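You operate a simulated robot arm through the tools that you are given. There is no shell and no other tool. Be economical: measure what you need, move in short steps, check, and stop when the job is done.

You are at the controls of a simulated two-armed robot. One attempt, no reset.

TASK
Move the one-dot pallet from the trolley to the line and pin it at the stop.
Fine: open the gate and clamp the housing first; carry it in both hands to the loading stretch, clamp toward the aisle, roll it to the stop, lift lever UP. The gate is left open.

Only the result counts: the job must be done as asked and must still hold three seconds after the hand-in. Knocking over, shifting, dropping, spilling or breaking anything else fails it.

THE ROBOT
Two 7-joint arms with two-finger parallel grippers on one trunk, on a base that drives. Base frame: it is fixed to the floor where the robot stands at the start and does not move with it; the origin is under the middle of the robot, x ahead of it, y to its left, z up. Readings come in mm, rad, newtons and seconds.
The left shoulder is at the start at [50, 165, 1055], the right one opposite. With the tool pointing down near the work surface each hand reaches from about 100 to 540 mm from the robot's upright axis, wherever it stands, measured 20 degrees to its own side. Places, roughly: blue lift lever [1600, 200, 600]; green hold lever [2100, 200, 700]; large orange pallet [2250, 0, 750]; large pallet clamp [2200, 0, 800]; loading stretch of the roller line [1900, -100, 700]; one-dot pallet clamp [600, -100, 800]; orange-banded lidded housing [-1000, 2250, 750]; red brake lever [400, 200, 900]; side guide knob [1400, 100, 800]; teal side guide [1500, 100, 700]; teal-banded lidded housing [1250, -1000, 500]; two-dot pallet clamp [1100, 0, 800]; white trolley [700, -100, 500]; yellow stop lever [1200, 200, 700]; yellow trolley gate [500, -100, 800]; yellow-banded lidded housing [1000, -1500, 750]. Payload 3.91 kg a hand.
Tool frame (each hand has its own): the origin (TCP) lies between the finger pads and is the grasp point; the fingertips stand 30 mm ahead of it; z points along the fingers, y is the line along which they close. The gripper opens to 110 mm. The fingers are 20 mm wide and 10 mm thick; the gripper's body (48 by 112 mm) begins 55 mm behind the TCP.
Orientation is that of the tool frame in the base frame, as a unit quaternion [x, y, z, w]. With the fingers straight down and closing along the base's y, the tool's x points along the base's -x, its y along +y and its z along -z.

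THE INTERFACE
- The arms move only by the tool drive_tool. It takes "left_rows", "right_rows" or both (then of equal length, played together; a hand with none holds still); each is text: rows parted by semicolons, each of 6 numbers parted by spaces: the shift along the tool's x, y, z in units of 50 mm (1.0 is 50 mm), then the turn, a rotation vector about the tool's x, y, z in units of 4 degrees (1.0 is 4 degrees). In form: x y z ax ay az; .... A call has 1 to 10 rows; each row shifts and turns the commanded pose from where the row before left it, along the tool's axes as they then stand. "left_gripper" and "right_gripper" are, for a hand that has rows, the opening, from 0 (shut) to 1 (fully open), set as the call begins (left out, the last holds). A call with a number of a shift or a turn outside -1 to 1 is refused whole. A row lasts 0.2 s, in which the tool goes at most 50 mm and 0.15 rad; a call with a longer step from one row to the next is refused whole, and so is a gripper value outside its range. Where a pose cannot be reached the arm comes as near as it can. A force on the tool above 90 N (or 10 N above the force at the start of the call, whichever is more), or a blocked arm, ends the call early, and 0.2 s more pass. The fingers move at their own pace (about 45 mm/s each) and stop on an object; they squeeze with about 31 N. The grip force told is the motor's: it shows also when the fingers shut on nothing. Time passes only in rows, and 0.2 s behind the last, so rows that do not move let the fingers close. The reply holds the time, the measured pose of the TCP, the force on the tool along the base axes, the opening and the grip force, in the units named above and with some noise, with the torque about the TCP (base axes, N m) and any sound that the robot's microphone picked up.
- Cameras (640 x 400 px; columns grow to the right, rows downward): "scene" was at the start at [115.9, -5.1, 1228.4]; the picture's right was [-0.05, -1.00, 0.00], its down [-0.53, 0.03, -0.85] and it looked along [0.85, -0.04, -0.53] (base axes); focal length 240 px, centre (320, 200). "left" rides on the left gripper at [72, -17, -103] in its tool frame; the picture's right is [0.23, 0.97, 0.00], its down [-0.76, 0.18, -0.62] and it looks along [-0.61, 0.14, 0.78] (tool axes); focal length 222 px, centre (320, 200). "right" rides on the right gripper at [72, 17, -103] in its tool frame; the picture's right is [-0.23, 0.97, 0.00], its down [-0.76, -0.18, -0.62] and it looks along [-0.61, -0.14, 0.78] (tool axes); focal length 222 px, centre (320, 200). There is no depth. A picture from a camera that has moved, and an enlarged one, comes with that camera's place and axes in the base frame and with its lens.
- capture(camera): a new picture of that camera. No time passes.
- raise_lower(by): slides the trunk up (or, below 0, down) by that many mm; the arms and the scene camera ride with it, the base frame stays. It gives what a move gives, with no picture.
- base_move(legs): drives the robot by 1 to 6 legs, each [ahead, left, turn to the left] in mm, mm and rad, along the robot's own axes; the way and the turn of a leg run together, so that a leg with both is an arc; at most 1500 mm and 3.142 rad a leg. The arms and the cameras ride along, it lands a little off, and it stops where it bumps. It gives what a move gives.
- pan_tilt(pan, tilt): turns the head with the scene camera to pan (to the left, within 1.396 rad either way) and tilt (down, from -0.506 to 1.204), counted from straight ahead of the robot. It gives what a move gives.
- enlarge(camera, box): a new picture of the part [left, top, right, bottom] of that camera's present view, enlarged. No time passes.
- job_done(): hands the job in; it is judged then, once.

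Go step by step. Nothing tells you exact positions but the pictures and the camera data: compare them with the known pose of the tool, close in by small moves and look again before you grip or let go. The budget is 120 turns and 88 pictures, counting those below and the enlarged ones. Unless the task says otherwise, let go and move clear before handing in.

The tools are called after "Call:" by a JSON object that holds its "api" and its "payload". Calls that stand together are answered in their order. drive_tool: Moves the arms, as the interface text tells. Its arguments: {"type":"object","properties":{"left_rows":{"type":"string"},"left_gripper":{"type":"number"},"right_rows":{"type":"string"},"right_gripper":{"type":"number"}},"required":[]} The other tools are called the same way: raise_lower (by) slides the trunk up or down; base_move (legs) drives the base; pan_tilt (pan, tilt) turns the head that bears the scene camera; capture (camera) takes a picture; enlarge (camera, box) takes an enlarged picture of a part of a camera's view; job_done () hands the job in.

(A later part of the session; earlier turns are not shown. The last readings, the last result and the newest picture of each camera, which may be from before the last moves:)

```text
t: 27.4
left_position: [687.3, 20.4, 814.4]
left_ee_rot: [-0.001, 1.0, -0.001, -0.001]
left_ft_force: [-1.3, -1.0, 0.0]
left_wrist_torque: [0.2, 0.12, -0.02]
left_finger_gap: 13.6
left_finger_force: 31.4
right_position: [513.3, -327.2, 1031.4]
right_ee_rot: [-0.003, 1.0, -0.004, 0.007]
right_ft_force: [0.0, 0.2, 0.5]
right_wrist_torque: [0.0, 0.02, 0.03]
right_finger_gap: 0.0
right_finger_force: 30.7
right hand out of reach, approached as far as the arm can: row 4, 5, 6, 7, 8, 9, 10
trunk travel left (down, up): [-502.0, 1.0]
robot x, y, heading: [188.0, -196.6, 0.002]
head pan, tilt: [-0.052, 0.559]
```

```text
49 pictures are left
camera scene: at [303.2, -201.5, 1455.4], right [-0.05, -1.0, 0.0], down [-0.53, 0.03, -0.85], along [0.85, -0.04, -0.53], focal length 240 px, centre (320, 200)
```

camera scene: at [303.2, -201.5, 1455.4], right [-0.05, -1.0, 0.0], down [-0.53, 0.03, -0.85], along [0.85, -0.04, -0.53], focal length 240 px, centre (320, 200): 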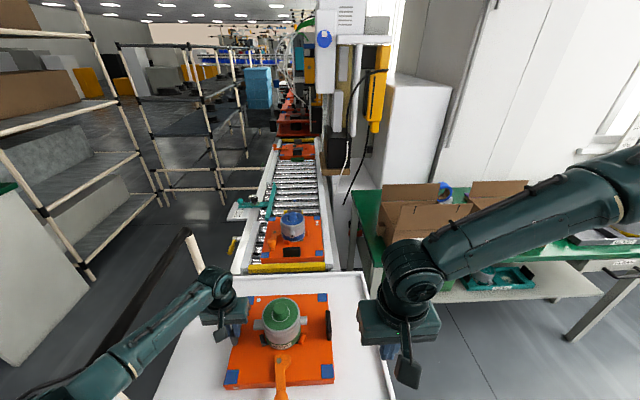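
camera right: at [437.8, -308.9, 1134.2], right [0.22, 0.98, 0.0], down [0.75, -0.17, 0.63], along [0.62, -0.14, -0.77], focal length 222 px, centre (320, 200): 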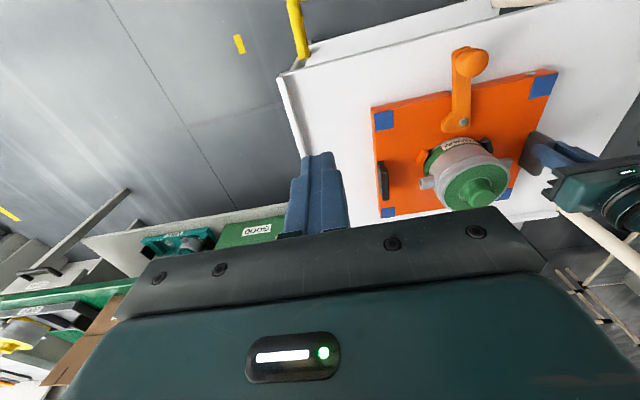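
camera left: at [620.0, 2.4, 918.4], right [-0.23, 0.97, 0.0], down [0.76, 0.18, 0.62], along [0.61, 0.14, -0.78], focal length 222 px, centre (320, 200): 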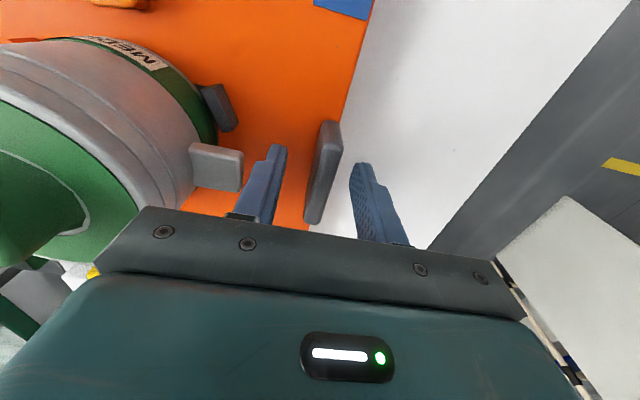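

Left has the blade, but from here the right hand cannot reach across to the knob. I release, back off, and will do the clamp with the right hand from a more leftward stance.

Call:
{"api": "drive_tool", "payload": {"left_rows": "0 0 0 0 0 0;0 0 0 0 0 0;0 0 -0.6 0 0 0;0 0 -1 0 0 0;0 0 -1 0 0 0;0 0 -1 0 0 0;0 0 -1 0 0 0;0 0 -1 0 0 0;0 0 -1 0 0 0;0 0 -1 0 0 0", "left_gripper": 0.4, "right_rows": "0 -1 0 0 0 0;0 -1 0 0 0 0;0 -1 0 0 0 0;0 -1 0 0 0 0;0 -1 0 0 0 0;0 0 -1 0 0 0;0 0 0 0 0 0;0 0 0 0 0 0;0 0 0 0 0 0;0 0 0 0 0 0"}}

Call:
{"api": "base_move", "payload": {"legs": [[-85, 0, 0], [0, 225, 0]]}}

Call:
{"api": "raise_lower", "payload": {"by": -200}}

Call:
{"api": "capture", "payload": {"camera": "scene"}}

```text
t: 29.6
left_position: [686.5, 17.4, 1196.8]
left_ee_rot: [-0.001, 1.0, -0.001, -0.001]
left_ft_force: [-0.5, -0.3, 0.1]
left_wrist_torque: [0.0, 0.0, 0.01]
left_finger_gap: 44.1
left_finger_force: 0.1
right_position: [512.2, -574.4, 1086.2]
right_ee_rot: [-0.003, 1.0, -0.005, 0.006]
right_ft_force: [0.1, 0.4, -0.2]
right_wrist_torque: [-0.01, -0.02, 0.01]
right_finger_gap: 0.2
right_finger_force: 31.0
trunk travel left (down, up): [-502.0, 1.0]
robot x, y, heading: [186.3, -195.0, 0.002]
head pan, tilt: [-0.052, 0.559]
```

```text
t: 32.9
left_position: [603.5, 242.8, 1196.8]
left_ee_rot: [0.002, 1.0, -0.001, 0.0]
left_ft_force: [-0.6, 0.1, 0.0]
left_wrist_torque: [0.04, 0.01, 0.05]
left_finger_gap: 44.1
left_finger_force: 0.2
right_position: [424.4, -348.0, 1086.1]
right_ee_rot: [0.0, 1.0, -0.005, 0.007]
right_ft_force: [0.0, -0.8, -0.1]
right_wrist_torque: [0.0, -0.01, 0.0]
right_finger_gap: 0.1
right_finger_force: 30.8
trunk travel left (down, up): [-502.0, 1.0]
robot x, y, heading: [100.9, 27.0, -0.001]
head pan, tilt: [-0.052, 0.559]
```

```text
t: 35.1
left_position: [602.7, 242.8, 996.3]
left_ee_rot: [0.003, 1.0, -0.001, 0.0]
left_ft_force: [-0.5, 0.0, 0.9]
left_wrist_torque: [0.01, 0.02, 0.02]
left_finger_gap: 44.2
left_finger_force: 0.1
right_position: [422.5, -348.4, 885.3]
right_ee_rot: [0.0, 1.0, -0.006, 0.007]
right_ft_force: [-0.2, 0.3, -0.9]
right_wrist_torque: [-0.03, -0.02, -0.01]
right_finger_gap: 0.1
right_finger_force: 31.3
trunk travel left (down, up): [-302.0, 201.0]
robot x, y, heading: [103.5, 30.8, 0.001]
head pan, tilt: [-0.052, 0.559]
```

```text
48 pictures are left
camera scene: at [216.0, 25.2, 1255.5], right [-0.06, -1.0, 0.0], down [-0.53, 0.03, -0.85], along [0.85, -0.05, -0.53], focal length 240 px, centre (320, 200)
```

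scene: 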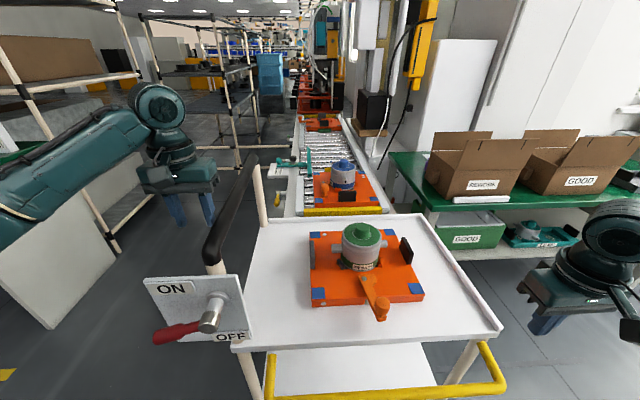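

The knob is near [516, -121, 798]. I bring the right hand to its +y side, then lower.

Call:
{"api": "drive_tool", "payload": {"right_rows": "-0.32 0.91 0 0 0 0;-0.32 0.91 0 0 0 0;-0.32 0.91 0 0 0 0;-0.32 0.91 0 0 0 0;-0.32 0.91 0 0 0 0;-0.32 0.91 0 0 0 0;0 0 0.73 0 0 0;0 0 0.73 0 0 0"}}

Call:
{"api": "capture", "payload": {"camera": "right"}}

Call:
{"api": "enlarge", "payload": {"camera": "scene", "box": [290, 210, 450, 340]}}

```text
t: 36.9
left_position: [603.1, 241.9, 997.4]
left_ee_rot: [0.003, 1.0, -0.001, 0.0]
left_ft_force: [-0.3, -0.2, 0.4]
left_wrist_torque: [0.02, -0.01, 0.02]
left_finger_gap: 44.0
left_finger_force: 0.1
right_position: [501.1, -121.7, 829.6]
right_ee_rot: [0.0, 1.0, -0.005, 0.006]
right_ft_force: [-0.5, 0.2, 0.5]
right_wrist_torque: [0.0, 0.02, 0.02]
right_finger_gap: 0.2
right_finger_force: 31.1
right hand out of reach, approached as far as the arm can: row 6, 7, 8
trunk travel left (down, up): [-302.0, 201.0]
robot x, y, heading: [99.2, 30.9, -0.004]
head pan, tilt: [-0.052, 0.559]
```

```text
47 pictures are left
camera right: at [426.1, -102.6, 933.2], right [0.23, 0.97, -0.01], down [0.75, -0.17, 0.64], along [0.62, -0.15, -0.77], focal length 222 px, centre (320, 200)
```

right: 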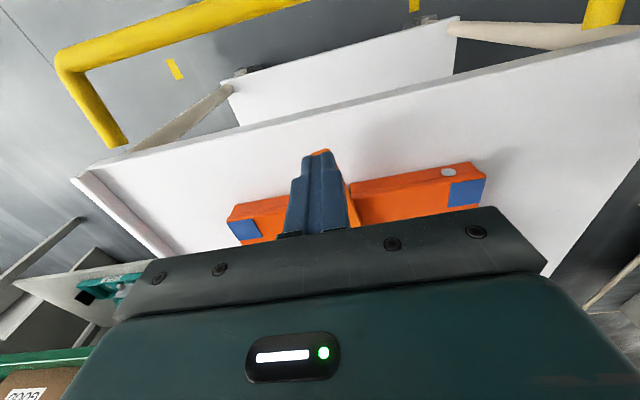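

```text
3.08 times, centred on (370, 275) of scene
camera zoom: at [216.1, 25.0, 1255.5], right [-0.06, -1.0, 0.0], down [-0.53, 0.03, -0.85], along [0.85, -0.05, -0.53], focal length 740 px, centre (166, -31)
```

zoom: 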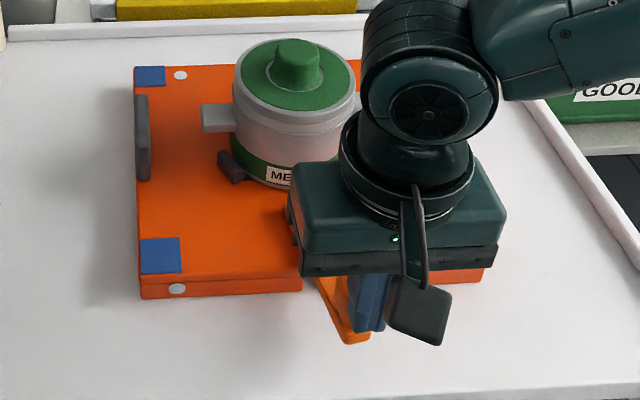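

The right hand can't reach across that far with the robot square on. I lift both hands, recentre and turn the base about 20° left, so the knob's arc lies in the right hand's comfortable cone.

Call:
{"api": "drive_tool", "payload": {"left_rows": "0 0 -1 0 0 0;0 0 -1 0 0 0;0 0 -1 0 0 0;0 0 -1 0 0 0;0 0 0 0 0 0", "right_rows": "0 0 -1 0 0 0;0 0 -1 0 0 0;0 0 -1 0 0 0;0 -1 0 0 0 0;0 -1 0 0 0 0"}}

Call:
{"api": "base_move", "payload": {"legs": [[20, -176, 0], [0, 0, 0.35]]}}

Call:
{"api": "capture", "payload": {"camera": "scene"}}

```text
t: 38.1
left_position: [602.3, 242.6, 1198.5]
left_ee_rot: [0.002, 1.0, -0.001, 0.001]
left_ft_force: [0.9, -0.5, 0.2]
left_wrist_torque: [0.02, 0.0, 0.02]
left_finger_gap: 44.2
left_finger_force: 0.0
right_position: [502.8, -219.3, 981.3]
right_ee_rot: [-0.002, 1.0, -0.004, 0.007]
right_ft_force: [-0.1, -0.3, -0.5]
right_wrist_torque: [0.0, -0.01, -0.03]
right_finger_gap: 0.0
right_finger_force: 30.2
trunk travel left (down, up): [-302.0, 201.0]
robot x, y, heading: [98.4, 30.7, -0.001]
head pan, tilt: [-0.052, 0.559]
```

```text
t: 41.4
left_position: [514.4, 233.1, 1198.1]
left_ee_rot: [-0.177, 0.984, -0.001, 0.0]
left_ft_force: [-0.5, 0.7, 0.2]
left_wrist_torque: [-0.01, 0.01, 0.0]
left_finger_gap: 44.2
left_finger_force: 0.0
right_position: [584.6, -234.9, 980.3]
right_ee_rot: [-0.179, 0.984, -0.005, 0.008]
right_ft_force: [-0.3, -0.5, -0.2]
right_wrist_torque: [-0.01, 0.03, -0.05]
right_finger_gap: 0.2
right_finger_force: 31.3
trunk travel left (down, up): [-302.0, 201.0]
robot x, y, heading: [121.2, -142.8, 0.358]
head pan, tilt: [-0.052, 0.559]
```

```text
45 pictures are left
camera scene: at [229.7, -105.9, 1255.4], right [0.3, -0.95, 0.0], down [-0.51, -0.16, -0.85], along [0.81, 0.25, -0.53], focal length 240 px, centre (320, 200)
```

scene: 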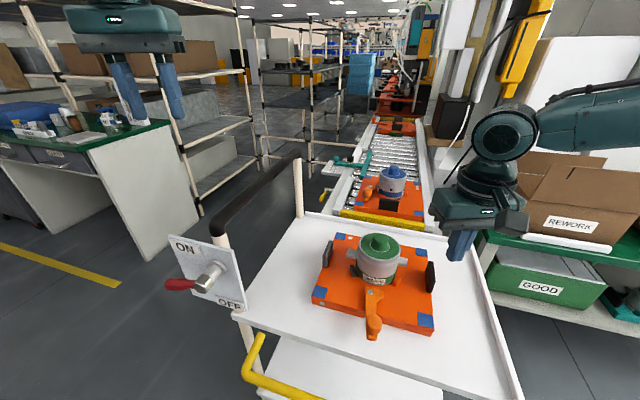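

Knob ≈ [518, -126, 798], pivot ≈ [619, -110]. I move the right hand to [520, -80] and lower it beside the knob.

Call:
{"api": "drive_tool", "payload": {"right_rows": "0.1 0.9 0 0 0 0;0 0.9 0 0 0 0;0 0.9 0 0 0 0;0 0.66 0 0 0 0;0 0 1 0 0 0;0 0 1 0 0 0;0 0 0.8 0 0 0;0 0 0.56 0 0 0"}}

Call:
{"api": "capture", "payload": {"camera": "right"}}

Call:
{"api": "enlarge", "payload": {"camera": "scene", "box": [290, 220, 450, 350]}}

```text
t: 43.1
left_position: [511.1, 233.1, 1200.2]
left_ee_rot: [-0.176, 0.984, -0.002, 0.002]
left_ft_force: [-0.2, 0.2, 0.5]
left_wrist_torque: [0.04, -0.03, -0.03]
left_finger_gap: 44.2
left_finger_force: 0.2
right_position: [526.6, -143.6, 834.8]
right_ee_rot: [-0.179, 0.984, 0.0, 0.013]
right_ft_force: [-3.7, -0.1, 40.2]
right_wrist_torque: [0.32, 0.12, 0.02]
right_finger_gap: 0.2
right_finger_force: 31.3
right hand out of reach, approached as far as the arm can: row 4, 5, 6, 7, 8
trunk travel left (down, up): [-302.0, 201.0]
robot x, y, heading: [122.3, -141.6, 0.358]
head pan, tilt: [-0.052, 0.559]
```

```text
44 pictures are left
camera right: at [449.8, -151.9, 936.2], right [-0.13, 0.99, 0.0], down [0.76, 0.1, 0.64], along [0.64, 0.09, -0.77], focal length 222 px, centre (320, 200)
```

right: 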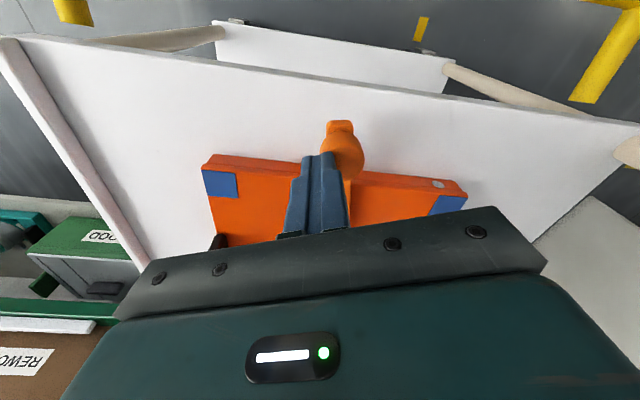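

```text
3.08 times, centred on (370, 285) of scene
camera zoom: at [226.4, -106.1, 1256.8], right [0.3, -0.95, 0.0], down [-0.5, -0.16, -0.85], along [0.81, 0.25, -0.53], focal length 740 px, centre (166, -62)
```

zoom: 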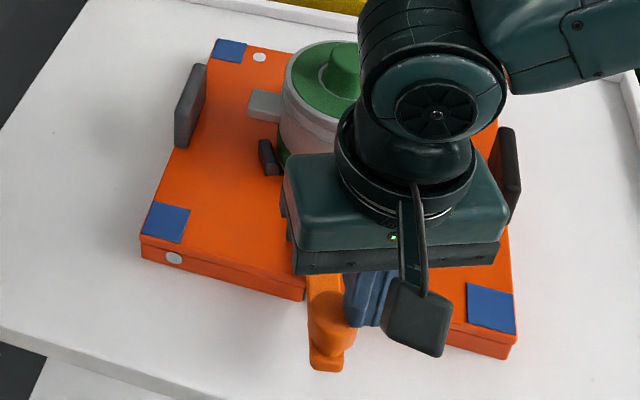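

Again just short of the cross-body limit (about 145 mm off-centre), and the fingertips are touching the knob. I lift off at once and shift the base 90 mm to its left.

Call:
{"api": "drive_tool", "payload": {"right_rows": "0 0 -1 0 0 0;0 0 -1 0 0 0;0 0 -0.6 0 0 0;0 -0.9 0 0 0 0;0 -0.9 0 0 0 0"}}

Call:
{"api": "base_move", "payload": {"legs": [[0, 95, 0]]}}

Call:
{"api": "capture", "payload": {"camera": "scene"}}

```text
t: 44.4
left_position: [514.3, 233.4, 1198.0]
left_ee_rot: [-0.177, 0.984, -0.001, 0.0]
left_ft_force: [0.6, -0.2, 0.0]
left_wrist_torque: [0.01, -0.03, 0.0]
left_finger_gap: 44.2
left_finger_force: 0.1
right_position: [557.3, -228.8, 961.8]
right_ee_rot: [-0.179, 0.984, -0.003, 0.007]
right_ft_force: [-0.1, -0.2, 0.3]
right_wrist_torque: [0.0, 0.02, -0.01]
right_finger_gap: 0.0
right_finger_force: 30.8
trunk travel left (down, up): [-302.0, 201.0]
robot x, y, heading: [120.7, -141.6, 0.361]
head pan, tilt: [-0.052, 0.559]
```

```text
t: 45.9
left_position: [480.8, 322.7, 1198.1]
left_ee_rot: [-0.177, 0.984, -0.001, 0.0]
left_ft_force: [-0.3, 0.1, -0.5]
left_wrist_torque: [0.01, 0.02, 0.02]
left_finger_gap: 44.1
left_finger_force: 0.0
right_position: [524.3, -138.7, 961.4]
right_ee_rot: [-0.18, 0.984, -0.003, 0.008]
right_ft_force: [0.3, 0.5, -0.3]
right_wrist_torque: [-0.01, 0.0, 0.02]
right_finger_gap: 0.0
right_finger_force: 31.8
trunk travel left (down, up): [-302.0, 201.0]
robot x, y, heading: [83.8, -52.7, 0.354]
head pan, tilt: [-0.052, 0.559]
```

```text
42 pictures are left
camera scene: at [196.1, -16.0, 1255.4], right [0.3, -0.95, 0.0], down [-0.51, -0.16, -0.85], along [0.81, 0.25, -0.53], focal length 240 px, centre (320, 200)
```

scene: 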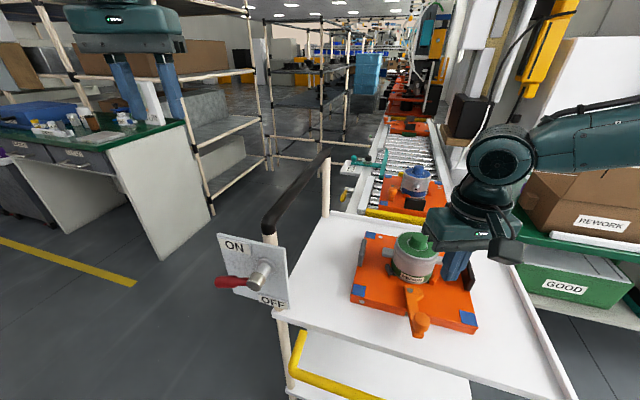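

Knob confirmed at about [515, -126, 798]. I go to its +y side and lower.

Call:
{"api": "drive_tool", "payload": {"right_rows": "-0.15 0.6 0 0 0 0;-0.15 0.6 0 0 0 0;0 0 0.8 0 0 0;0 0 0.8 0 0 0;0 0 0.7 0 0 0;0 0 0.6 0 0 0"}}

Call:
{"api": "capture", "payload": {"camera": "right"}}

```text
t: 47.3
left_position: [481.1, 323.1, 1198.6]
left_ee_rot: [-0.177, 0.984, 0.0, 0.0]
left_ft_force: [0.1, -0.6, -0.1]
left_wrist_torque: [0.01, 0.0, -0.03]
left_finger_gap: 44.1
left_finger_force: 0.1
right_position: [520.2, -75.9, 816.7]
right_ee_rot: [-0.18, 0.984, -0.002, 0.008]
right_ft_force: [-0.2, -1.1, -0.4]
right_wrist_torque: [0.01, -0.03, 0.01]
right_finger_gap: 0.2
right_finger_force: 31.3
trunk travel left (down, up): [-302.0, 201.0]
robot x, y, heading: [85.0, -53.7, 0.358]
head pan, tilt: [-0.052, 0.559]
```

```text
41 pictures are left
camera right: at [443.8, -84.3, 918.7], right [-0.13, 0.99, -0.01], down [0.77, 0.1, 0.64], along [0.63, 0.08, -0.77], focal length 222 px, centre (320, 200)
```

right: 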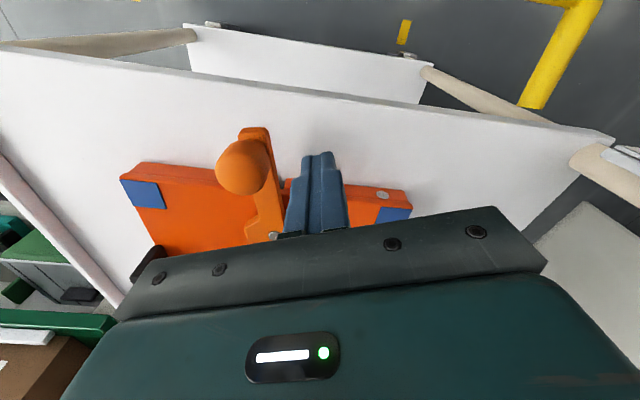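

The fingers are beside the lever on its +y side. I sweep the knob along its arc toward -y, first part.

Call:
{"api": "drive_tool", "payload": {"right_rows": "0.21 -0.34 0 0 0 0;0.21 -0.34 0 0 0 0;0.04 -0.37 0 0 0 0;0.04 -0.37 0 0 0 0;-0.08 -0.36 0 0 0 0;-0.08 -0.36 0 0 0 0"}}

Call:
{"api": "capture", "payload": {"camera": "scene"}}

```text
t: 48.7
left_position: [480.4, 323.1, 1197.5]
left_ee_rot: [-0.177, 0.984, 0.0, 0.0]
left_ft_force: [-0.7, -0.3, -0.3]
left_wrist_torque: [0.01, 0.01, -0.01]
left_finger_gap: 44.1
left_finger_force: 0.1
right_position: [540.1, -185.9, 817.8]
right_ee_rot: [-0.18, 0.984, -0.003, 0.007]
right_ft_force: [-1.0, -0.4, -0.2]
right_wrist_torque: [0.0, 0.03, 0.0]
right_finger_gap: 0.0
right_finger_force: 30.8
trunk travel left (down, up): [-302.0, 201.0]
robot x, y, heading: [90.8, -48.3, 0.361]
head pan, tilt: [-0.052, 0.559]
```

```text
40 pictures are left
camera scene: at [196.1, -16.5, 1255.4], right [0.3, -0.95, 0.0], down [-0.51, -0.16, -0.85], along [0.81, 0.26, -0.53], focal length 240 px, centre (320, 200)
```

scene: 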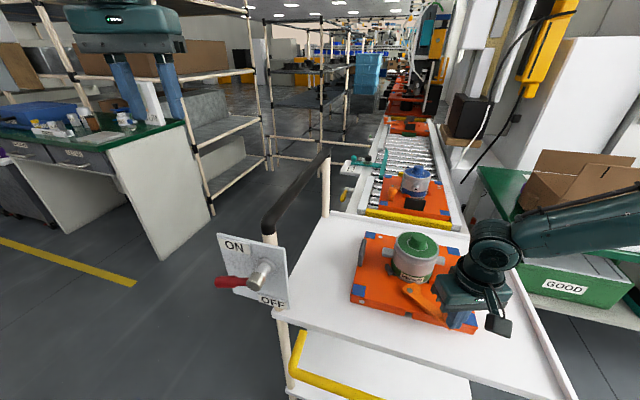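

The lever follows freely. I continue to the end of the arc.

Call:
{"api": "drive_tool", "payload": {"right_rows": "-0.2 -0.31 0 0 0 0;-0.2 -0.31 0 0 0 0;-0.14 -0.13 0 0 0 0;-0.14 -0.13 0 0 0 0;-0.1 0 0 0 0 0"}}

Call:
{"api": "enlarge", "payload": {"camera": "scene", "box": [340, 220, 500, 350]}}

```text
t: 49.9
left_position: [480.6, 323.4, 1197.4]
left_ee_rot: [-0.176, 0.984, -0.001, 0.0]
left_ft_force: [0.6, 0.2, -0.1]
left_wrist_torque: [0.02, 0.01, 0.01]
left_finger_gap: 43.8
left_finger_force: 0.0
right_position: [592.8, -211.0, 817.2]
right_ee_rot: [-0.179, 0.984, -0.003, 0.006]
right_ft_force: [-0.7, 0.1, -0.7]
right_wrist_torque: [0.0, 0.01, -0.01]
right_finger_gap: 0.0
right_finger_force: 31.4
trunk travel left (down, up): [-302.0, 201.0]
robot x, y, heading: [84.9, -50.7, 0.361]
head pan, tilt: [-0.052, 0.559]
```

```text
3.08 times, centred on (420, 285) of scene
camera zoom: at [196.3, -16.3, 1255.4], right [0.3, -0.95, 0.0], down [-0.51, -0.16, -0.85], along [0.81, 0.26, -0.53], focal length 740 px, centre (12, -62)
```

zoom: 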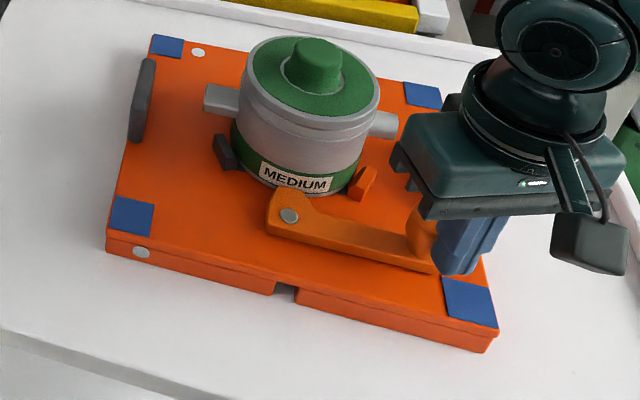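

The cam nose now faces the housing. I push a little farther to feel for its end.

Call:
{"api": "drive_tool", "payload": {"right_rows": "-0.15 -0.05 0 0 0 0;-0.15 -0.05 0 0 0 0;-0.15 -0.05 0 0 0 0"}}

Call:
{"api": "enlarge", "payload": {"camera": "scene", "box": [340, 220, 500, 350]}}

```text
t: 50.7
left_position: [480.2, 323.5, 1198.2]
left_ee_rot: [-0.178, 0.984, 0.0, 0.0]
left_ft_force: [-0.8, -0.2, 0.2]
left_wrist_torque: [0.01, -0.02, 0.03]
left_finger_gap: 44.2
left_finger_force: 0.0
right_position: [618.1, -211.4, 818.7]
right_ee_rot: [-0.18, 0.984, -0.005, 0.007]
right_ft_force: [-1.8, -0.9, -0.7]
right_wrist_torque: [-0.02, 0.09, 0.01]
right_finger_gap: 0.0
right_finger_force: 31.1
trunk travel left (down, up): [-302.0, 201.0]
robot x, y, heading: [90.6, -52.3, 0.359]
head pan, tilt: [-0.052, 0.559]
```

```text
3.08 times, centred on (420, 285) of scene
camera zoom: at [196.1, -16.4, 1255.4], right [0.3, -0.95, 0.0], down [-0.51, -0.16, -0.85], along [0.81, 0.26, -0.53], focal length 740 px, centre (12, -62)
```

zoom: 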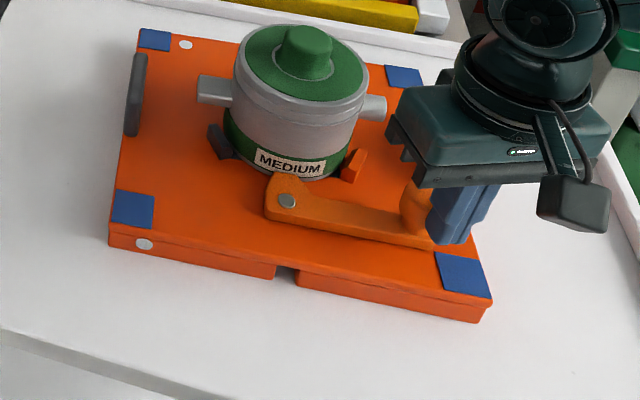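

The pallet began to turn with the push, so the lever has hit its end: clamped. I back off, square the robot up, and look at the pallet before dragging it a little right, away from the trolley's push handle.

Call:
{"api": "drive_tool", "payload": {"right_rows": "0.4 0.1 0 0 0 0;0.2 0 -0.5 0 0 0;0 0 -1 0 0 0;0 0 -1 0 0 0;0 0 -1 0 0 0"}}

Call:
{"api": "base_move", "payload": {"legs": [[0, 0, -0.359], [95, -10, 0]]}}

Call:
{"api": "capture", "payload": {"camera": "scene"}}

```text
t: 51.9
left_position: [480.9, 323.7, 1197.9]
left_ee_rot: [-0.177, 0.984, -0.001, -0.001]
left_ft_force: [-0.2, 1.1, 0.8]
left_wrist_torque: [0.0, 0.03, 0.01]
left_finger_gap: 43.8
left_finger_force: 0.1
right_position: [583.5, -217.1, 991.3]
right_ee_rot: [-0.18, 0.984, -0.003, 0.008]
right_ft_force: [0.6, -0.3, 0.5]
right_wrist_torque: [-0.03, 0.01, -0.01]
right_finger_gap: 0.1
right_finger_force: 30.7
trunk travel left (down, up): [-302.0, 201.0]
robot x, y, heading: [86.0, -53.8, 0.359]
head pan, tilt: [-0.052, 0.559]
```

```text
t: 54.1
left_position: [684.7, 152.9, 1197.8]
left_ee_rot: [0.0, 1.0, 0.0, -0.001]
left_ft_force: [-0.4, 0.2, -0.5]
left_wrist_torque: [0.0, -0.01, 0.03]
left_finger_gap: 44.1
left_finger_force: 0.0
right_position: [593.8, -390.3, 989.7]
right_ee_rot: [-0.002, 1.0, -0.004, 0.006]
right_ft_force: [0.9, -0.3, 0.7]
right_wrist_torque: [-0.01, 0.01, -0.02]
right_finger_gap: 0.0
right_finger_force: 31.2
trunk travel left (down, up): [-302.0, 201.0]
robot x, y, heading: [183.0, -63.0, 0.007]
head pan, tilt: [-0.052, 0.559]
```

```text
37 pictures are left
camera scene: at [299.6, -67.6, 1255.3], right [-0.05, -1.0, 0.0], down [-0.53, 0.03, -0.85], along [0.85, -0.04, -0.53], focal length 240 px, centre (320, 200)
```

scene: 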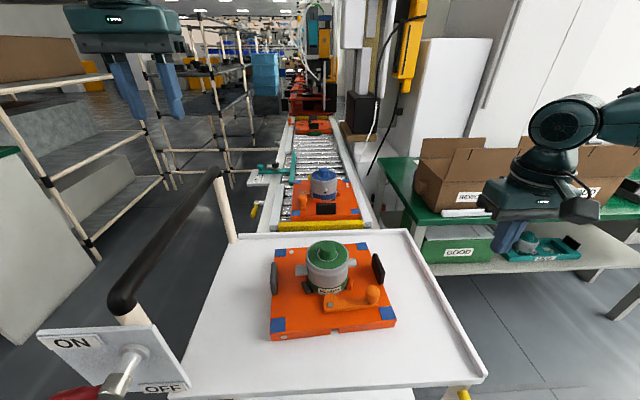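

The pallet is yawed about 2.5°; right blade ≈ [698,-227], left ≈ [688, 26]. The lever lies parallel to the front edge, clamped. I bring the right hand over the right blade.

Call:
{"api": "drive_tool", "payload": {"right_rows": "-0.515 0.8 0 0 0 -0.31;-0.515 0.8 0 0 0 -0.31;-0.515 0.8 0 0 0 0;-0.515 0.8 0 0 0 0;0 0 0.9 0 0 0;0 0 0.9 0 0 0;0 0 0.6 0 0 0", "right_gripper": 0.42}}

Call:
{"api": "capture", "payload": {"camera": "right"}}

```text
t: 55.7
left_position: [683.8, 153.5, 1197.0]
left_ee_rot: [0.0, 1.0, -0.001, 0.0]
left_ft_force: [-0.4, -1.0, 0.6]
left_wrist_torque: [0.0, 0.01, 0.01]
left_finger_gap: 44.0
left_finger_force: 0.1
right_position: [677.2, -243.2, 879.0]
right_ee_rot: [-0.024, 1.0, -0.005, 0.007]
right_ft_force: [-0.2, 0.5, 0.4]
right_wrist_torque: [0.01, -0.02, 0.01]
right_finger_gap: 46.2
right_finger_force: 0.0
right hand out of reach, approached as far as the arm can: row 5, 6, 7
trunk travel left (down, up): [-302.0, 201.0]
robot x, y, heading: [183.5, -62.8, 0.003]
head pan, tilt: [-0.052, 0.559]
```

```text
36 pictures are left
camera right: at [601.4, -228.5, 981.4], right [0.18, 0.98, -0.01], down [0.76, -0.14, 0.64], along [0.62, -0.12, -0.77], focal length 222 px, centre (320, 200)
```

right: 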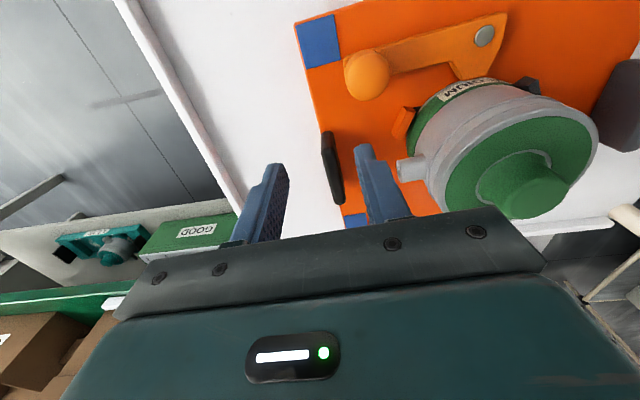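

The blade is at about [700,-236]; the arm is just out of reach from this height. I raise the trunk, advance 35 mm and try again.

Call:
{"api": "drive_tool", "payload": {"right_rows": "0 0 -1 0 0 0;0 0 -0.5 0 0 0"}}

Call:
{"api": "raise_lower", "payload": {"by": 120}}

Call:
{"api": "base_move", "payload": {"legs": [[35, 0, 0]]}}

```text
t: 56.3
left_position: [684.6, 153.0, 1197.4]
left_ee_rot: [0.0, 1.0, -0.001, 0.0]
left_ft_force: [0.0, -0.2, 0.0]
left_wrist_torque: [-0.02, 0.01, 0.01]
left_finger_gap: 44.1
left_finger_force: 0.0
right_position: [675.3, -241.6, 953.5]
right_ee_rot: [-0.025, 1.0, -0.005, 0.007]
right_ft_force: [0.5, 0.0, 0.3]
right_wrist_torque: [-0.02, -0.01, 0.03]
right_finger_gap: 46.1
right_finger_force: 0.0
trunk travel left (down, up): [-302.0, 201.0]
robot x, y, heading: [180.0, -63.3, 0.003]
head pan, tilt: [-0.052, 0.559]
```

```text
t: 57.8
left_position: [684.4, 153.1, 1317.7]
left_ee_rot: [-0.001, 1.0, -0.001, 0.0]
left_ft_force: [-0.4, -0.1, -0.5]
left_wrist_torque: [-0.01, 0.05, 0.01]
left_finger_gap: 43.8
left_finger_force: 0.0
right_position: [677.3, -242.5, 1073.6]
right_ee_rot: [-0.025, 1.0, -0.005, 0.006]
right_ft_force: [0.6, 0.2, 0.7]
right_wrist_torque: [0.01, 0.01, 0.01]
right_finger_gap: 46.2
right_finger_force: 0.0
trunk travel left (down, up): [-422.0, 81.0]
robot x, y, heading: [185.9, -61.9, 0.003]
head pan, tilt: [-0.052, 0.559]
```

```text
t: 58.7
left_position: [700.8, 153.1, 1317.7]
left_ee_rot: [-0.001, 1.0, -0.001, -0.001]
left_ft_force: [-0.1, 0.7, 0.7]
left_wrist_torque: [0.01, -0.03, -0.03]
left_finger_gap: 43.8
left_finger_force: 0.1
right_position: [694.7, -243.9, 1073.2]
right_ee_rot: [-0.024, 1.0, -0.004, 0.006]
right_ft_force: [0.4, 0.0, 0.3]
right_wrist_torque: [0.0, -0.02, 0.03]
right_finger_gap: 46.1
right_finger_force: 0.1
trunk travel left (down, up): [-422.0, 81.0]
robot x, y, heading: [203.1, -62.4, 0.002]
head pan, tilt: [-0.052, 0.559]
stopped in leg 1: the robot was blocked; the commanded pose is now the measured one
```

The base just met the trolley front; I ease back a touch and lower the right hand onto the blade.

Call:
{"api": "base_move", "payload": {"legs": [[-8, 0, 0]]}}

Call:
{"api": "drive_tool", "payload": {"right_rows": "-0.1 0.1 0.9 0 0 0;0 0 1 0 0 0;0 0 1 0 0 0;0 0 0.9 0 0 0"}}

Call:
{"api": "capture", "payload": {"camera": "right"}}

```text
t: 59.4
left_position: [693.8, 153.9, 1316.7]
left_ee_rot: [-0.001, 1.0, -0.001, -0.001]
left_ft_force: [-0.7, -0.4, -0.3]
left_wrist_torque: [0.0, -0.01, -0.01]
left_finger_gap: 44.0
left_finger_force: 0.2
right_position: [687.5, -242.2, 1072.8]
right_ee_rot: [-0.024, 1.0, -0.005, 0.007]
right_ft_force: [0.4, 0.1, 0.6]
right_wrist_torque: [0.0, 0.01, -0.01]
right_finger_gap: 46.3
right_finger_force: 0.1
trunk travel left (down, up): [-422.0, 81.0]
robot x, y, heading: [193.0, -59.0, 0.001]
head pan, tilt: [-0.052, 0.559]
```

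```text
t: 60.4
left_position: [693.6, 153.5, 1317.3]
left_ee_rot: [-0.001, 1.0, -0.001, -0.001]
left_ft_force: [-0.4, -0.2, 0.3]
left_wrist_torque: [0.01, -0.02, -0.01]
left_finger_gap: 44.1
left_finger_force: 0.1
right_position: [658.5, -277.8, 919.0]
right_ee_rot: [-0.024, 1.0, -0.004, 0.007]
right_ft_force: [-1.0, 0.0, 0.3]
right_wrist_torque: [-0.02, 0.0, 0.04]
right_finger_gap: 46.4
right_finger_force: 0.1
right hand out of reach, approached as far as the arm can: row 2, 3, 4
trunk travel left (down, up): [-422.0, 81.0]
robot x, y, heading: [195.0, -63.4, 0.004]
head pan, tilt: [-0.052, 0.559]
```

```text
35 pictures are left
camera right: at [582.3, -262.6, 1022.3], right [0.18, 0.98, -0.01], down [0.76, -0.14, 0.64], along [0.62, -0.12, -0.77], focal length 222 px, centre (320, 200)
```

right: 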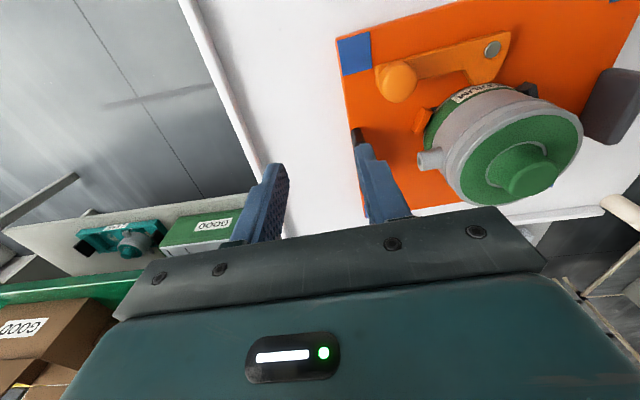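

The right arm seems to be in an awkward elbow posture. I lift it and look at how the arm is bent.

Call:
{"api": "drive_tool", "payload": {"right_rows": "0 0 -1 0 0 0;0 0 -1 0 0 0;0 0 -1 0 0 0;0 0 -1 0 0 0;0 0 -1 0 0 0;0 0 -1 0 0 0;0 0 -0.6 0 0 0"}}

Call:
{"api": "pan_tilt", "payload": {"pan": -0.9, "tilt": 0.5}}

Call:
{"api": "capture", "payload": {"camera": "scene"}}

```text
t: 62.0
left_position: [693.3, 153.5, 1316.7]
left_ee_rot: [-0.001, 1.0, 0.0, -0.002]
left_ft_force: [0.2, 0.3, 0.5]
left_wrist_torque: [0.03, 0.0, -0.04]
left_finger_gap: 44.2
left_finger_force: 0.0
right_position: [652.1, -277.2, 1248.9]
right_ee_rot: [-0.025, 1.0, -0.005, 0.007]
right_ft_force: [-0.1, -0.3, 0.1]
right_wrist_torque: [-0.02, 0.03, 0.02]
right_finger_gap: 46.4
right_finger_force: 0.1
trunk travel left (down, up): [-422.0, 81.0]
robot x, y, heading: [196.0, -67.0, 0.0]
head pan, tilt: [-0.052, 0.559]
```

```text
t: 63.2
left_position: [694.5, 152.8, 1317.5]
left_ee_rot: [0.0, 1.0, -0.002, -0.001]
left_ft_force: [-0.4, 1.0, -0.3]
left_wrist_torque: [0.01, -0.01, -0.01]
left_finger_gap: 44.0
left_finger_force: 0.0
right_position: [651.5, -277.4, 1247.4]
right_ee_rot: [-0.024, 1.0, -0.005, 0.007]
right_ft_force: [-0.4, 0.1, 0.3]
right_wrist_torque: [0.01, 0.03, 0.02]
right_finger_gap: 46.1
right_finger_force: 0.1
trunk travel left (down, up): [-422.0, 81.0]
robot x, y, heading: [191.1, -62.2, 0.003]
head pan, tilt: [-0.901, 0.499]
```

```text
34 pictures are left
camera scene: at [276.3, -134.1, 1380.8], right [-0.78, -0.62, 0.0], down [-0.3, 0.37, -0.88], along [0.55, -0.69, -0.48], focal length 240 px, centre (320, 200)
```

scene: 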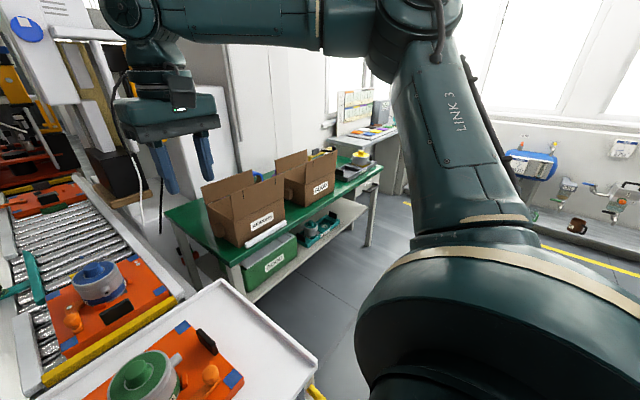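

The right elbow is raised high, which limits its low reach. I try to unfold it: out sideways, forward to stretch, then back in.

Call:
{"api": "drive_tool", "payload": {"right_rows": "0 -1 0 0 0 0;0 -0.9 0 0 0 0;0 0 1 0 0 0;-1 0 0 0 0 0;-1 0 0 0 0 0;-0.6 0 0 0 0 0;0 1 0 0 0 0;0 1 0 0 0 0;0 0.6 0 0 0 0"}}

Call:
{"api": "drive_tool", "payload": {"right_rows": "0 0 1 0 0 0;0 0 1 0 0 0;0 0 1 0 0 0;0 0 1 0 0 0;0 0 1 0 0 0"}}

```text
t: 65.2
left_position: [693.7, 153.3, 1317.8]
left_ee_rot: [-0.001, 1.0, -0.001, -0.001]
left_ft_force: [0.0, 0.0, 0.8]
left_wrist_torque: [0.0, 0.01, -0.01]
left_finger_gap: 44.1
left_finger_force: 0.0
right_position: [727.5, -265.5, 1183.9]
right_ee_rot: [-0.024, 1.0, -0.004, 0.008]
right_ft_force: [0.5, -0.3, -0.4]
right_wrist_torque: [0.02, 0.04, 0.0]
right_finger_gap: 46.1
right_finger_force: 0.0
right hand out of reach, approached as far as the arm can: row 6, 7, 8, 9
trunk travel left (down, up): [-422.0, 81.0]
robot x, y, heading: [195.9, -62.3, -0.001]
head pan, tilt: [-0.901, 0.499]
```

```text
t: 66.4
left_position: [694.3, 153.9, 1317.5]
left_ee_rot: [-0.001, 1.0, -0.001, -0.002]
left_ft_force: [0.3, 0.1, -0.1]
left_wrist_torque: [0.0, -0.03, 0.0]
left_finger_gap: 43.9
left_finger_force: 0.0
right_position: [702.4, -291.4, 954.3]
right_ee_rot: [-0.024, 1.0, -0.004, 0.008]
right_ft_force: [0.7, -0.4, 0.5]
right_wrist_torque: [0.02, 0.0, -0.04]
right_finger_gap: 46.2
right_finger_force: 0.1
right hand out of reach, approached as far as the arm can: row 4, 5
trunk travel left (down, up): [-422.0, 81.0]
robot x, y, heading: [194.6, -64.6, 0.001]
head pan, tilt: [-0.901, 0.499]
```

That gained reach. Now try moving in over the blade and down.

Call:
{"api": "drive_tool", "payload": {"right_rows": "0.1 0.5 0 0 0 0;0 0.55 0 0 0 0;0 0 0.6 0 0 0;0 0 0.6 0 0 0;0 0 0.4 0 0 0"}}

Call:
{"api": "capture", "payload": {"camera": "scene"}}

```text
t: 67.6
left_position: [695.1, 153.0, 1317.7]
left_ee_rot: [-0.001, 1.0, -0.001, -0.001]
left_ft_force: [-0.4, -0.9, 0.2]
left_wrist_torque: [-0.02, -0.01, 0.0]
left_finger_gap: 43.9
left_finger_force: 0.1
right_position: [654.2, -283.4, 911.7]
right_ee_rot: [-0.024, 1.0, -0.004, 0.006]
right_ft_force: [0.3, -0.1, -0.1]
right_wrist_torque: [-0.03, 0.01, -0.03]
right_finger_gap: 46.2
right_finger_force: 0.0
right hand out of reach, approached as far as the arm can: row 1, 2, 3, 4, 5
trunk travel left (down, up): [-422.0, 81.0]
robot x, y, heading: [191.6, -61.3, 0.006]
head pan, tilt: [-0.901, 0.499]
```

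```text
33 pictures are left
camera scene: at [276.2, -134.3, 1380.8], right [-0.78, -0.62, 0.0], down [-0.3, 0.37, -0.88], along [0.55, -0.69, -0.48], focal length 240 px, centre (320, 200)
```

scene: 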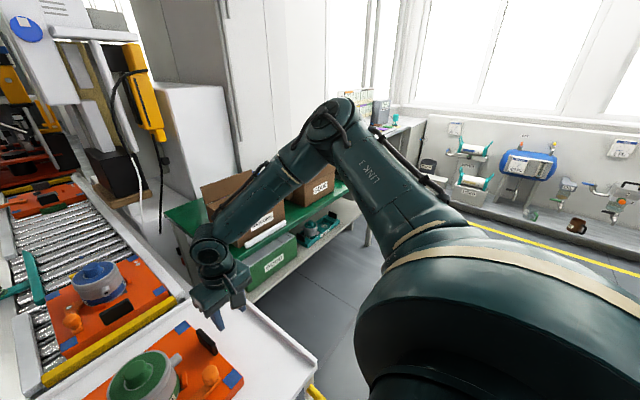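

The elbow is out to the side with limits in the way. I raise the hand well above the shoulder so the elbow drops, like the left arm's, then come down again.

Call:
{"api": "drive_tool", "payload": {"right_rows": "0.2 0 -0.95 0 0 0;0.2 0 -0.95 0 0 0;0.2 0 -0.95 0 0 0;0.2 0 -0.95 0 0 0;0.2 0 -0.95 0 0 0;0.2 0 -0.95 0 0 0;0.2 0 -0.95 0 0 0;0.2 0 -0.95 0 0 0;0 0 -1 0 0 0;0 0 -1 0 0 0"}}

Call:
{"api": "capture", "payload": {"camera": "scene"}}

```text
t: 69.8
left_position: [694.1, 152.5, 1316.2]
left_ee_rot: [-0.001, 1.0, 0.0, 0.0]
left_ft_force: [0.3, -0.6, 0.2]
left_wrist_torque: [0.0, 0.02, -0.03]
left_finger_gap: 43.8
left_finger_force: 0.1
right_position: [564.1, -282.9, 1391.3]
right_ee_rot: [-0.025, 1.0, -0.005, 0.006]
right_ft_force: [0.6, -0.1, 0.2]
right_wrist_torque: [0.0, -0.01, -0.02]
right_finger_gap: 46.1
right_finger_force: 0.1
trunk travel left (down, up): [-422.0, 81.0]
robot x, y, heading: [190.5, -64.4, 0.009]
head pan, tilt: [-0.901, 0.499]
```

```text
32 pictures are left
camera scene: at [276.8, -134.4, 1380.7], right [-0.78, -0.62, 0.0], down [-0.3, 0.37, -0.88], along [0.55, -0.69, -0.48], focal length 240 px, centre (320, 200)
```

scene: 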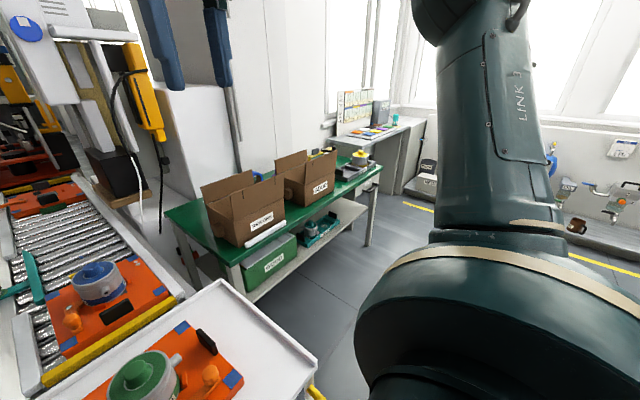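

The elbow just rises. Let me see how the left arm is bent for comparison.

Call:
{"api": "pan_tilt", "payload": {"pan": 0.9, "tilt": 0.5}}

Call:
{"api": "capture", "payload": {"camera": "scene"}}

```text
t: 71.6
left_position: [693.9, 152.7, 1316.7]
left_ee_rot: [0.0, 1.0, -0.001, -0.001]
left_ft_force: [0.2, -0.4, -1.0]
left_wrist_torque: [0.01, -0.01, 0.0]
left_finger_gap: 44.2
left_finger_force: 0.0
right_position: [565.4, -283.1, 1390.8]
right_ee_rot: [-0.025, 1.0, -0.005, 0.008]
right_ft_force: [0.3, -0.1, 0.2]
right_wrist_torque: [0.04, -0.03, 0.01]
right_finger_gap: 46.2
right_finger_force: 0.0
trunk travel left (down, up): [-422.0, 81.0]
robot x, y, heading: [195.8, -60.8, 0.001]
head pan, tilt: [0.901, 0.499]
```

```text
31 pictures are left
camera scene: at [275.8, 8.4, 1380.8], right [0.79, -0.62, 0.0], down [-0.3, -0.38, -0.88], along [0.54, 0.69, -0.48], focal length 240 px, centre (320, 200)
```

scene: 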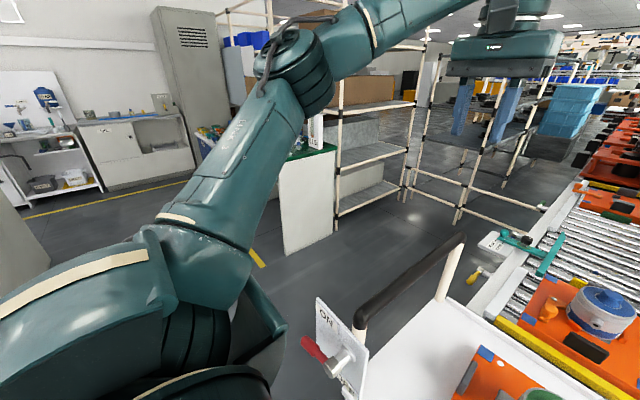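

Both elbows ride up and out, so a lower trunk should extend low reach. I shift left, lower the trunk, and retry the right blade; then I will drag the pallet nearer and to the right.

Call:
{"api": "base_move", "payload": {"legs": [[0, 50, 0]]}}

Call:
{"api": "raise_lower", "payload": {"by": -218}}

Call:
{"api": "pan_tilt", "payload": {"pan": -0.05, "tilt": 0.62}}

Call:
{"api": "drive_tool", "payload": {"right_rows": "-0.9 0 0 0 0 0;-0.9 0 0 0 0 0;-0.86 -0.05 0 0 0 0;0 0 1 0 0 0;0 0 1 0 0 0;0 0 1 0 0 0;0 0 1 0 0 0;0 0 1 0 0 0"}}

Call:
{"api": "capture", "payload": {"camera": "right"}}

```text
t: 72.7
left_position: [694.9, 202.1, 1318.4]
left_ee_rot: [-0.001, 1.0, -0.001, -0.001]
left_ft_force: [0.0, 0.2, -0.2]
left_wrist_torque: [-0.01, -0.01, -0.02]
left_finger_gap: 44.1
left_finger_force: 0.1
right_position: [565.2, -232.0, 1391.5]
right_ee_rot: [-0.024, 1.0, -0.005, 0.007]
right_ft_force: [0.1, -0.8, -0.3]
right_wrist_torque: [-0.03, 0.0, 0.0]
right_finger_gap: 46.3
right_finger_force: 0.1
trunk travel left (down, up): [-422.0, 81.0]
robot x, y, heading: [193.8, -12.9, 0.006]
head pan, tilt: [0.901, 0.499]
```

```text
t: 75.0
left_position: [693.6, 202.5, 1100.1]
left_ee_rot: [-0.001, 1.0, -0.001, -0.001]
left_ft_force: [0.3, 0.1, -0.1]
left_wrist_torque: [-0.03, -0.03, 0.0]
left_finger_gap: 44.1
left_finger_force: 0.1
right_position: [565.7, -234.0, 1173.5]
right_ee_rot: [-0.024, 1.0, -0.006, 0.007]
right_ft_force: [0.5, -0.1, 0.1]
right_wrist_torque: [0.0, 0.01, 0.0]
right_finger_gap: 46.2
right_finger_force: 0.1
trunk travel left (down, up): [-204.0, 299.0]
robot x, y, heading: [193.4, -13.7, 0.005]
head pan, tilt: [0.901, 0.499]
```

```text
t: 76.3
left_position: [693.2, 203.3, 1100.0]
left_ee_rot: [0.0, 1.0, -0.001, -0.001]
left_ft_force: [0.4, 0.2, -0.4]
left_wrist_torque: [0.04, 0.03, 0.01]
left_finger_gap: 44.2
left_finger_force: 0.1
right_position: [563.2, -234.6, 1174.1]
right_ee_rot: [-0.025, 1.0, -0.005, 0.007]
right_ft_force: [0.4, -0.4, 1.0]
right_wrist_torque: [0.0, 0.01, 0.02]
right_finger_gap: 46.2
right_finger_force: 0.1
trunk travel left (down, up): [-204.0, 299.0]
robot x, y, heading: [190.7, -11.9, 0.008]
head pan, tilt: [-0.051, 0.62]
```

```text
t: 78.1
left_position: [693.4, 201.3, 1099.6]
left_ee_rot: [0.0, 1.0, -0.001, -0.001]
left_ft_force: [-0.1, 0.1, 0.1]
left_wrist_torque: [-0.01, -0.02, 0.01]
left_finger_gap: 43.8
left_finger_force: 0.1
right_position: [660.1, -258.5, 876.4]
right_ee_rot: [-0.024, 1.0, -0.004, 0.007]
right_ft_force: [-0.5, 0.0, 0.1]
right_wrist_torque: [0.0, -0.01, 0.02]
right_finger_gap: 46.3
right_finger_force: 0.2
right hand out of reach, approached as far as the arm can: row 1, 2, 3
trunk travel left (down, up): [-204.0, 299.0]
robot x, y, heading: [194.5, -15.3, 0.003]
head pan, tilt: [-0.051, 0.62]
```

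```text
30 pictures are left
camera right: at [584.3, -243.3, 979.0], right [0.18, 0.98, -0.01], down [0.76, -0.13, 0.64], along [0.62, -0.12, -0.77], focal length 222 px, centre (320, 200)
```

right: 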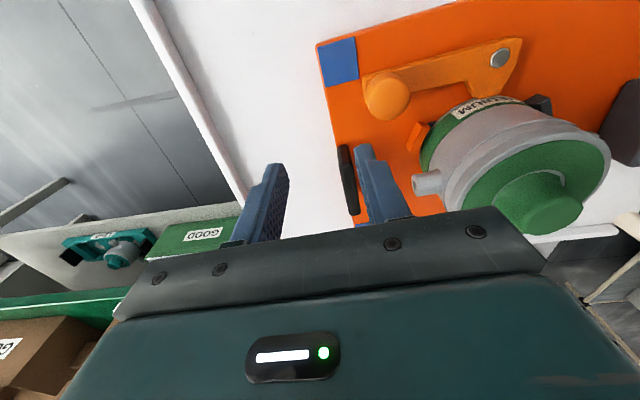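

Lower trunk works. The blade is at about [697,-239]; I move over it and down.

Call:
{"api": "drive_tool", "payload": {"right_rows": "-0.4 0.2 0 0 0 0;-0.32 0.15 0 0 0 0;0 0 0.6 0 0 0;0 0 0.6 0 0 0"}}

Call:
{"api": "capture", "payload": {"camera": "right"}}

```text
t: 79.1
left_position: [694.7, 201.6, 1099.0]
left_ee_rot: [0.0, 1.0, -0.001, 0.0]
left_ft_force: [0.9, -1.0, 0.5]
left_wrist_torque: [0.04, 0.02, 0.02]
left_finger_gap: 43.9
left_finger_force: 0.1
right_position: [698.4, -242.5, 819.0]
right_ee_rot: [-0.024, 1.0, -0.004, 0.007]
right_ft_force: [0.3, 0.4, 0.3]
right_wrist_torque: [-0.02, -0.02, 0.02]
right_finger_gap: 46.3
right_finger_force: 0.0
trunk travel left (down, up): [-204.0, 299.0]
robot x, y, heading: [191.2, -9.6, 0.003]
head pan, tilt: [-0.051, 0.62]
```

```text
29 pictures are left
camera right: at [622.6, -226.4, 921.5], right [0.18, 0.98, -0.01], down [0.76, -0.14, 0.63], along [0.62, -0.12, -0.77], focal length 222 px, centre (320, 200)
```

right: 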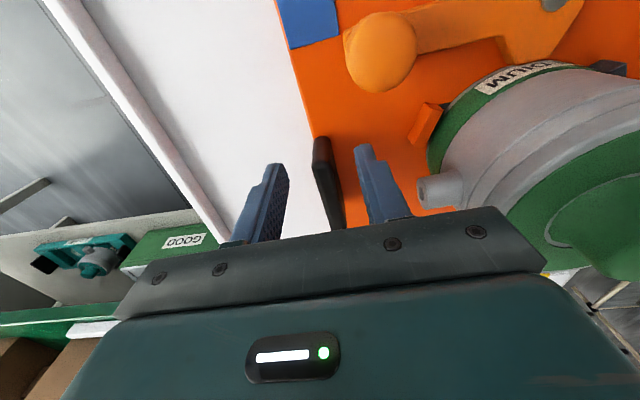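

The blade is nicely between the fingers. I close and slide the pallet gently right and toward me, straightening its yaw.

Call:
{"api": "drive_tool", "payload": {"right_rows": "0 0 0 0 0 0;0 0 0 0 0 0;0 0 0 0 0 0;0 0 0 0 0 0", "right_gripper": 0}}

Call:
{"api": "drive_tool", "payload": {"right_rows": "0.12 -0.17 0 0 0 0.07;0.12 -0.17 0 0 0 0.07;0.12 -0.17 0 0 0 0.07;0.12 -0.17 0 0 0 0.07;0.12 -0.17 0 0 0 0.07;0.12 -0.17 0 0 0 0.07;0.12 -0.17 0 0 0 0.07;0.12 -0.17 0 0 0 0.07"}}

Call:
{"api": "capture", "payload": {"camera": "scene"}}

```text
t: 80.1
left_position: [693.5, 202.7, 1099.7]
left_ee_rot: [-0.002, 1.0, -0.002, -0.002]
left_ft_force: [-0.3, -0.9, -0.1]
left_wrist_torque: [-0.01, -0.02, -0.01]
left_finger_gap: 43.8
left_finger_force: 0.1
right_position: [698.5, -241.1, 817.3]
right_ee_rot: [-0.024, 1.0, -0.006, 0.007]
right_ft_force: [-0.9, 3.3, -0.3]
right_wrist_torque: [0.19, -0.42, 0.42]
right_finger_gap: 14.0
right_finger_force: 31.0
trunk travel left (down, up): [-204.0, 299.0]
robot x, y, heading: [194.9, -10.6, 0.004]
head pan, tilt: [-0.051, 0.62]
```

```text
t: 81.9
left_position: [694.3, 202.7, 1099.0]
left_ee_rot: [0.0, 1.0, 0.0, -0.001]
left_ft_force: [0.2, 0.4, -0.9]
left_wrist_torque: [0.05, 0.01, 0.0]
left_finger_gap: 44.1
left_finger_force: 0.1
right_position: [654.4, -306.7, 820.4]
right_ee_rot: [-0.004, 1.0, -0.004, 0.006]
right_ft_force: [-0.9, 0.3, -0.2]
right_wrist_torque: [0.18, 0.48, -0.11]
right_finger_gap: 13.6
right_finger_force: 30.6
trunk travel left (down, up): [-204.0, 299.0]
robot x, y, heading: [193.2, -11.4, 0.004]
head pan, tilt: [-0.051, 0.62]
```

```text
28 pictures are left
camera scene: at [307.7, -18.2, 1151.9], right [-0.05, -1.0, 0.0], down [-0.58, 0.03, -0.81], along [0.81, -0.04, -0.58], focal length 240 px, centre (320, 200)
```

scene: 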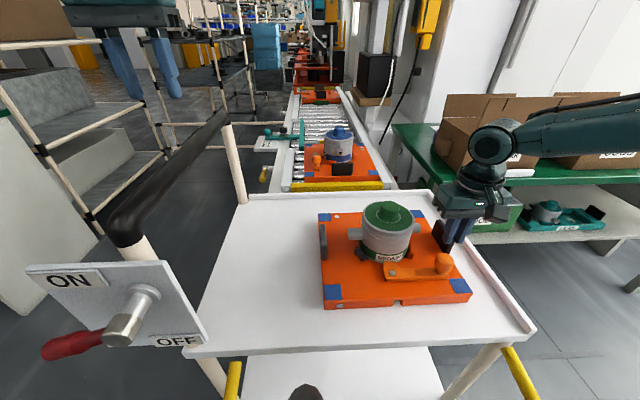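

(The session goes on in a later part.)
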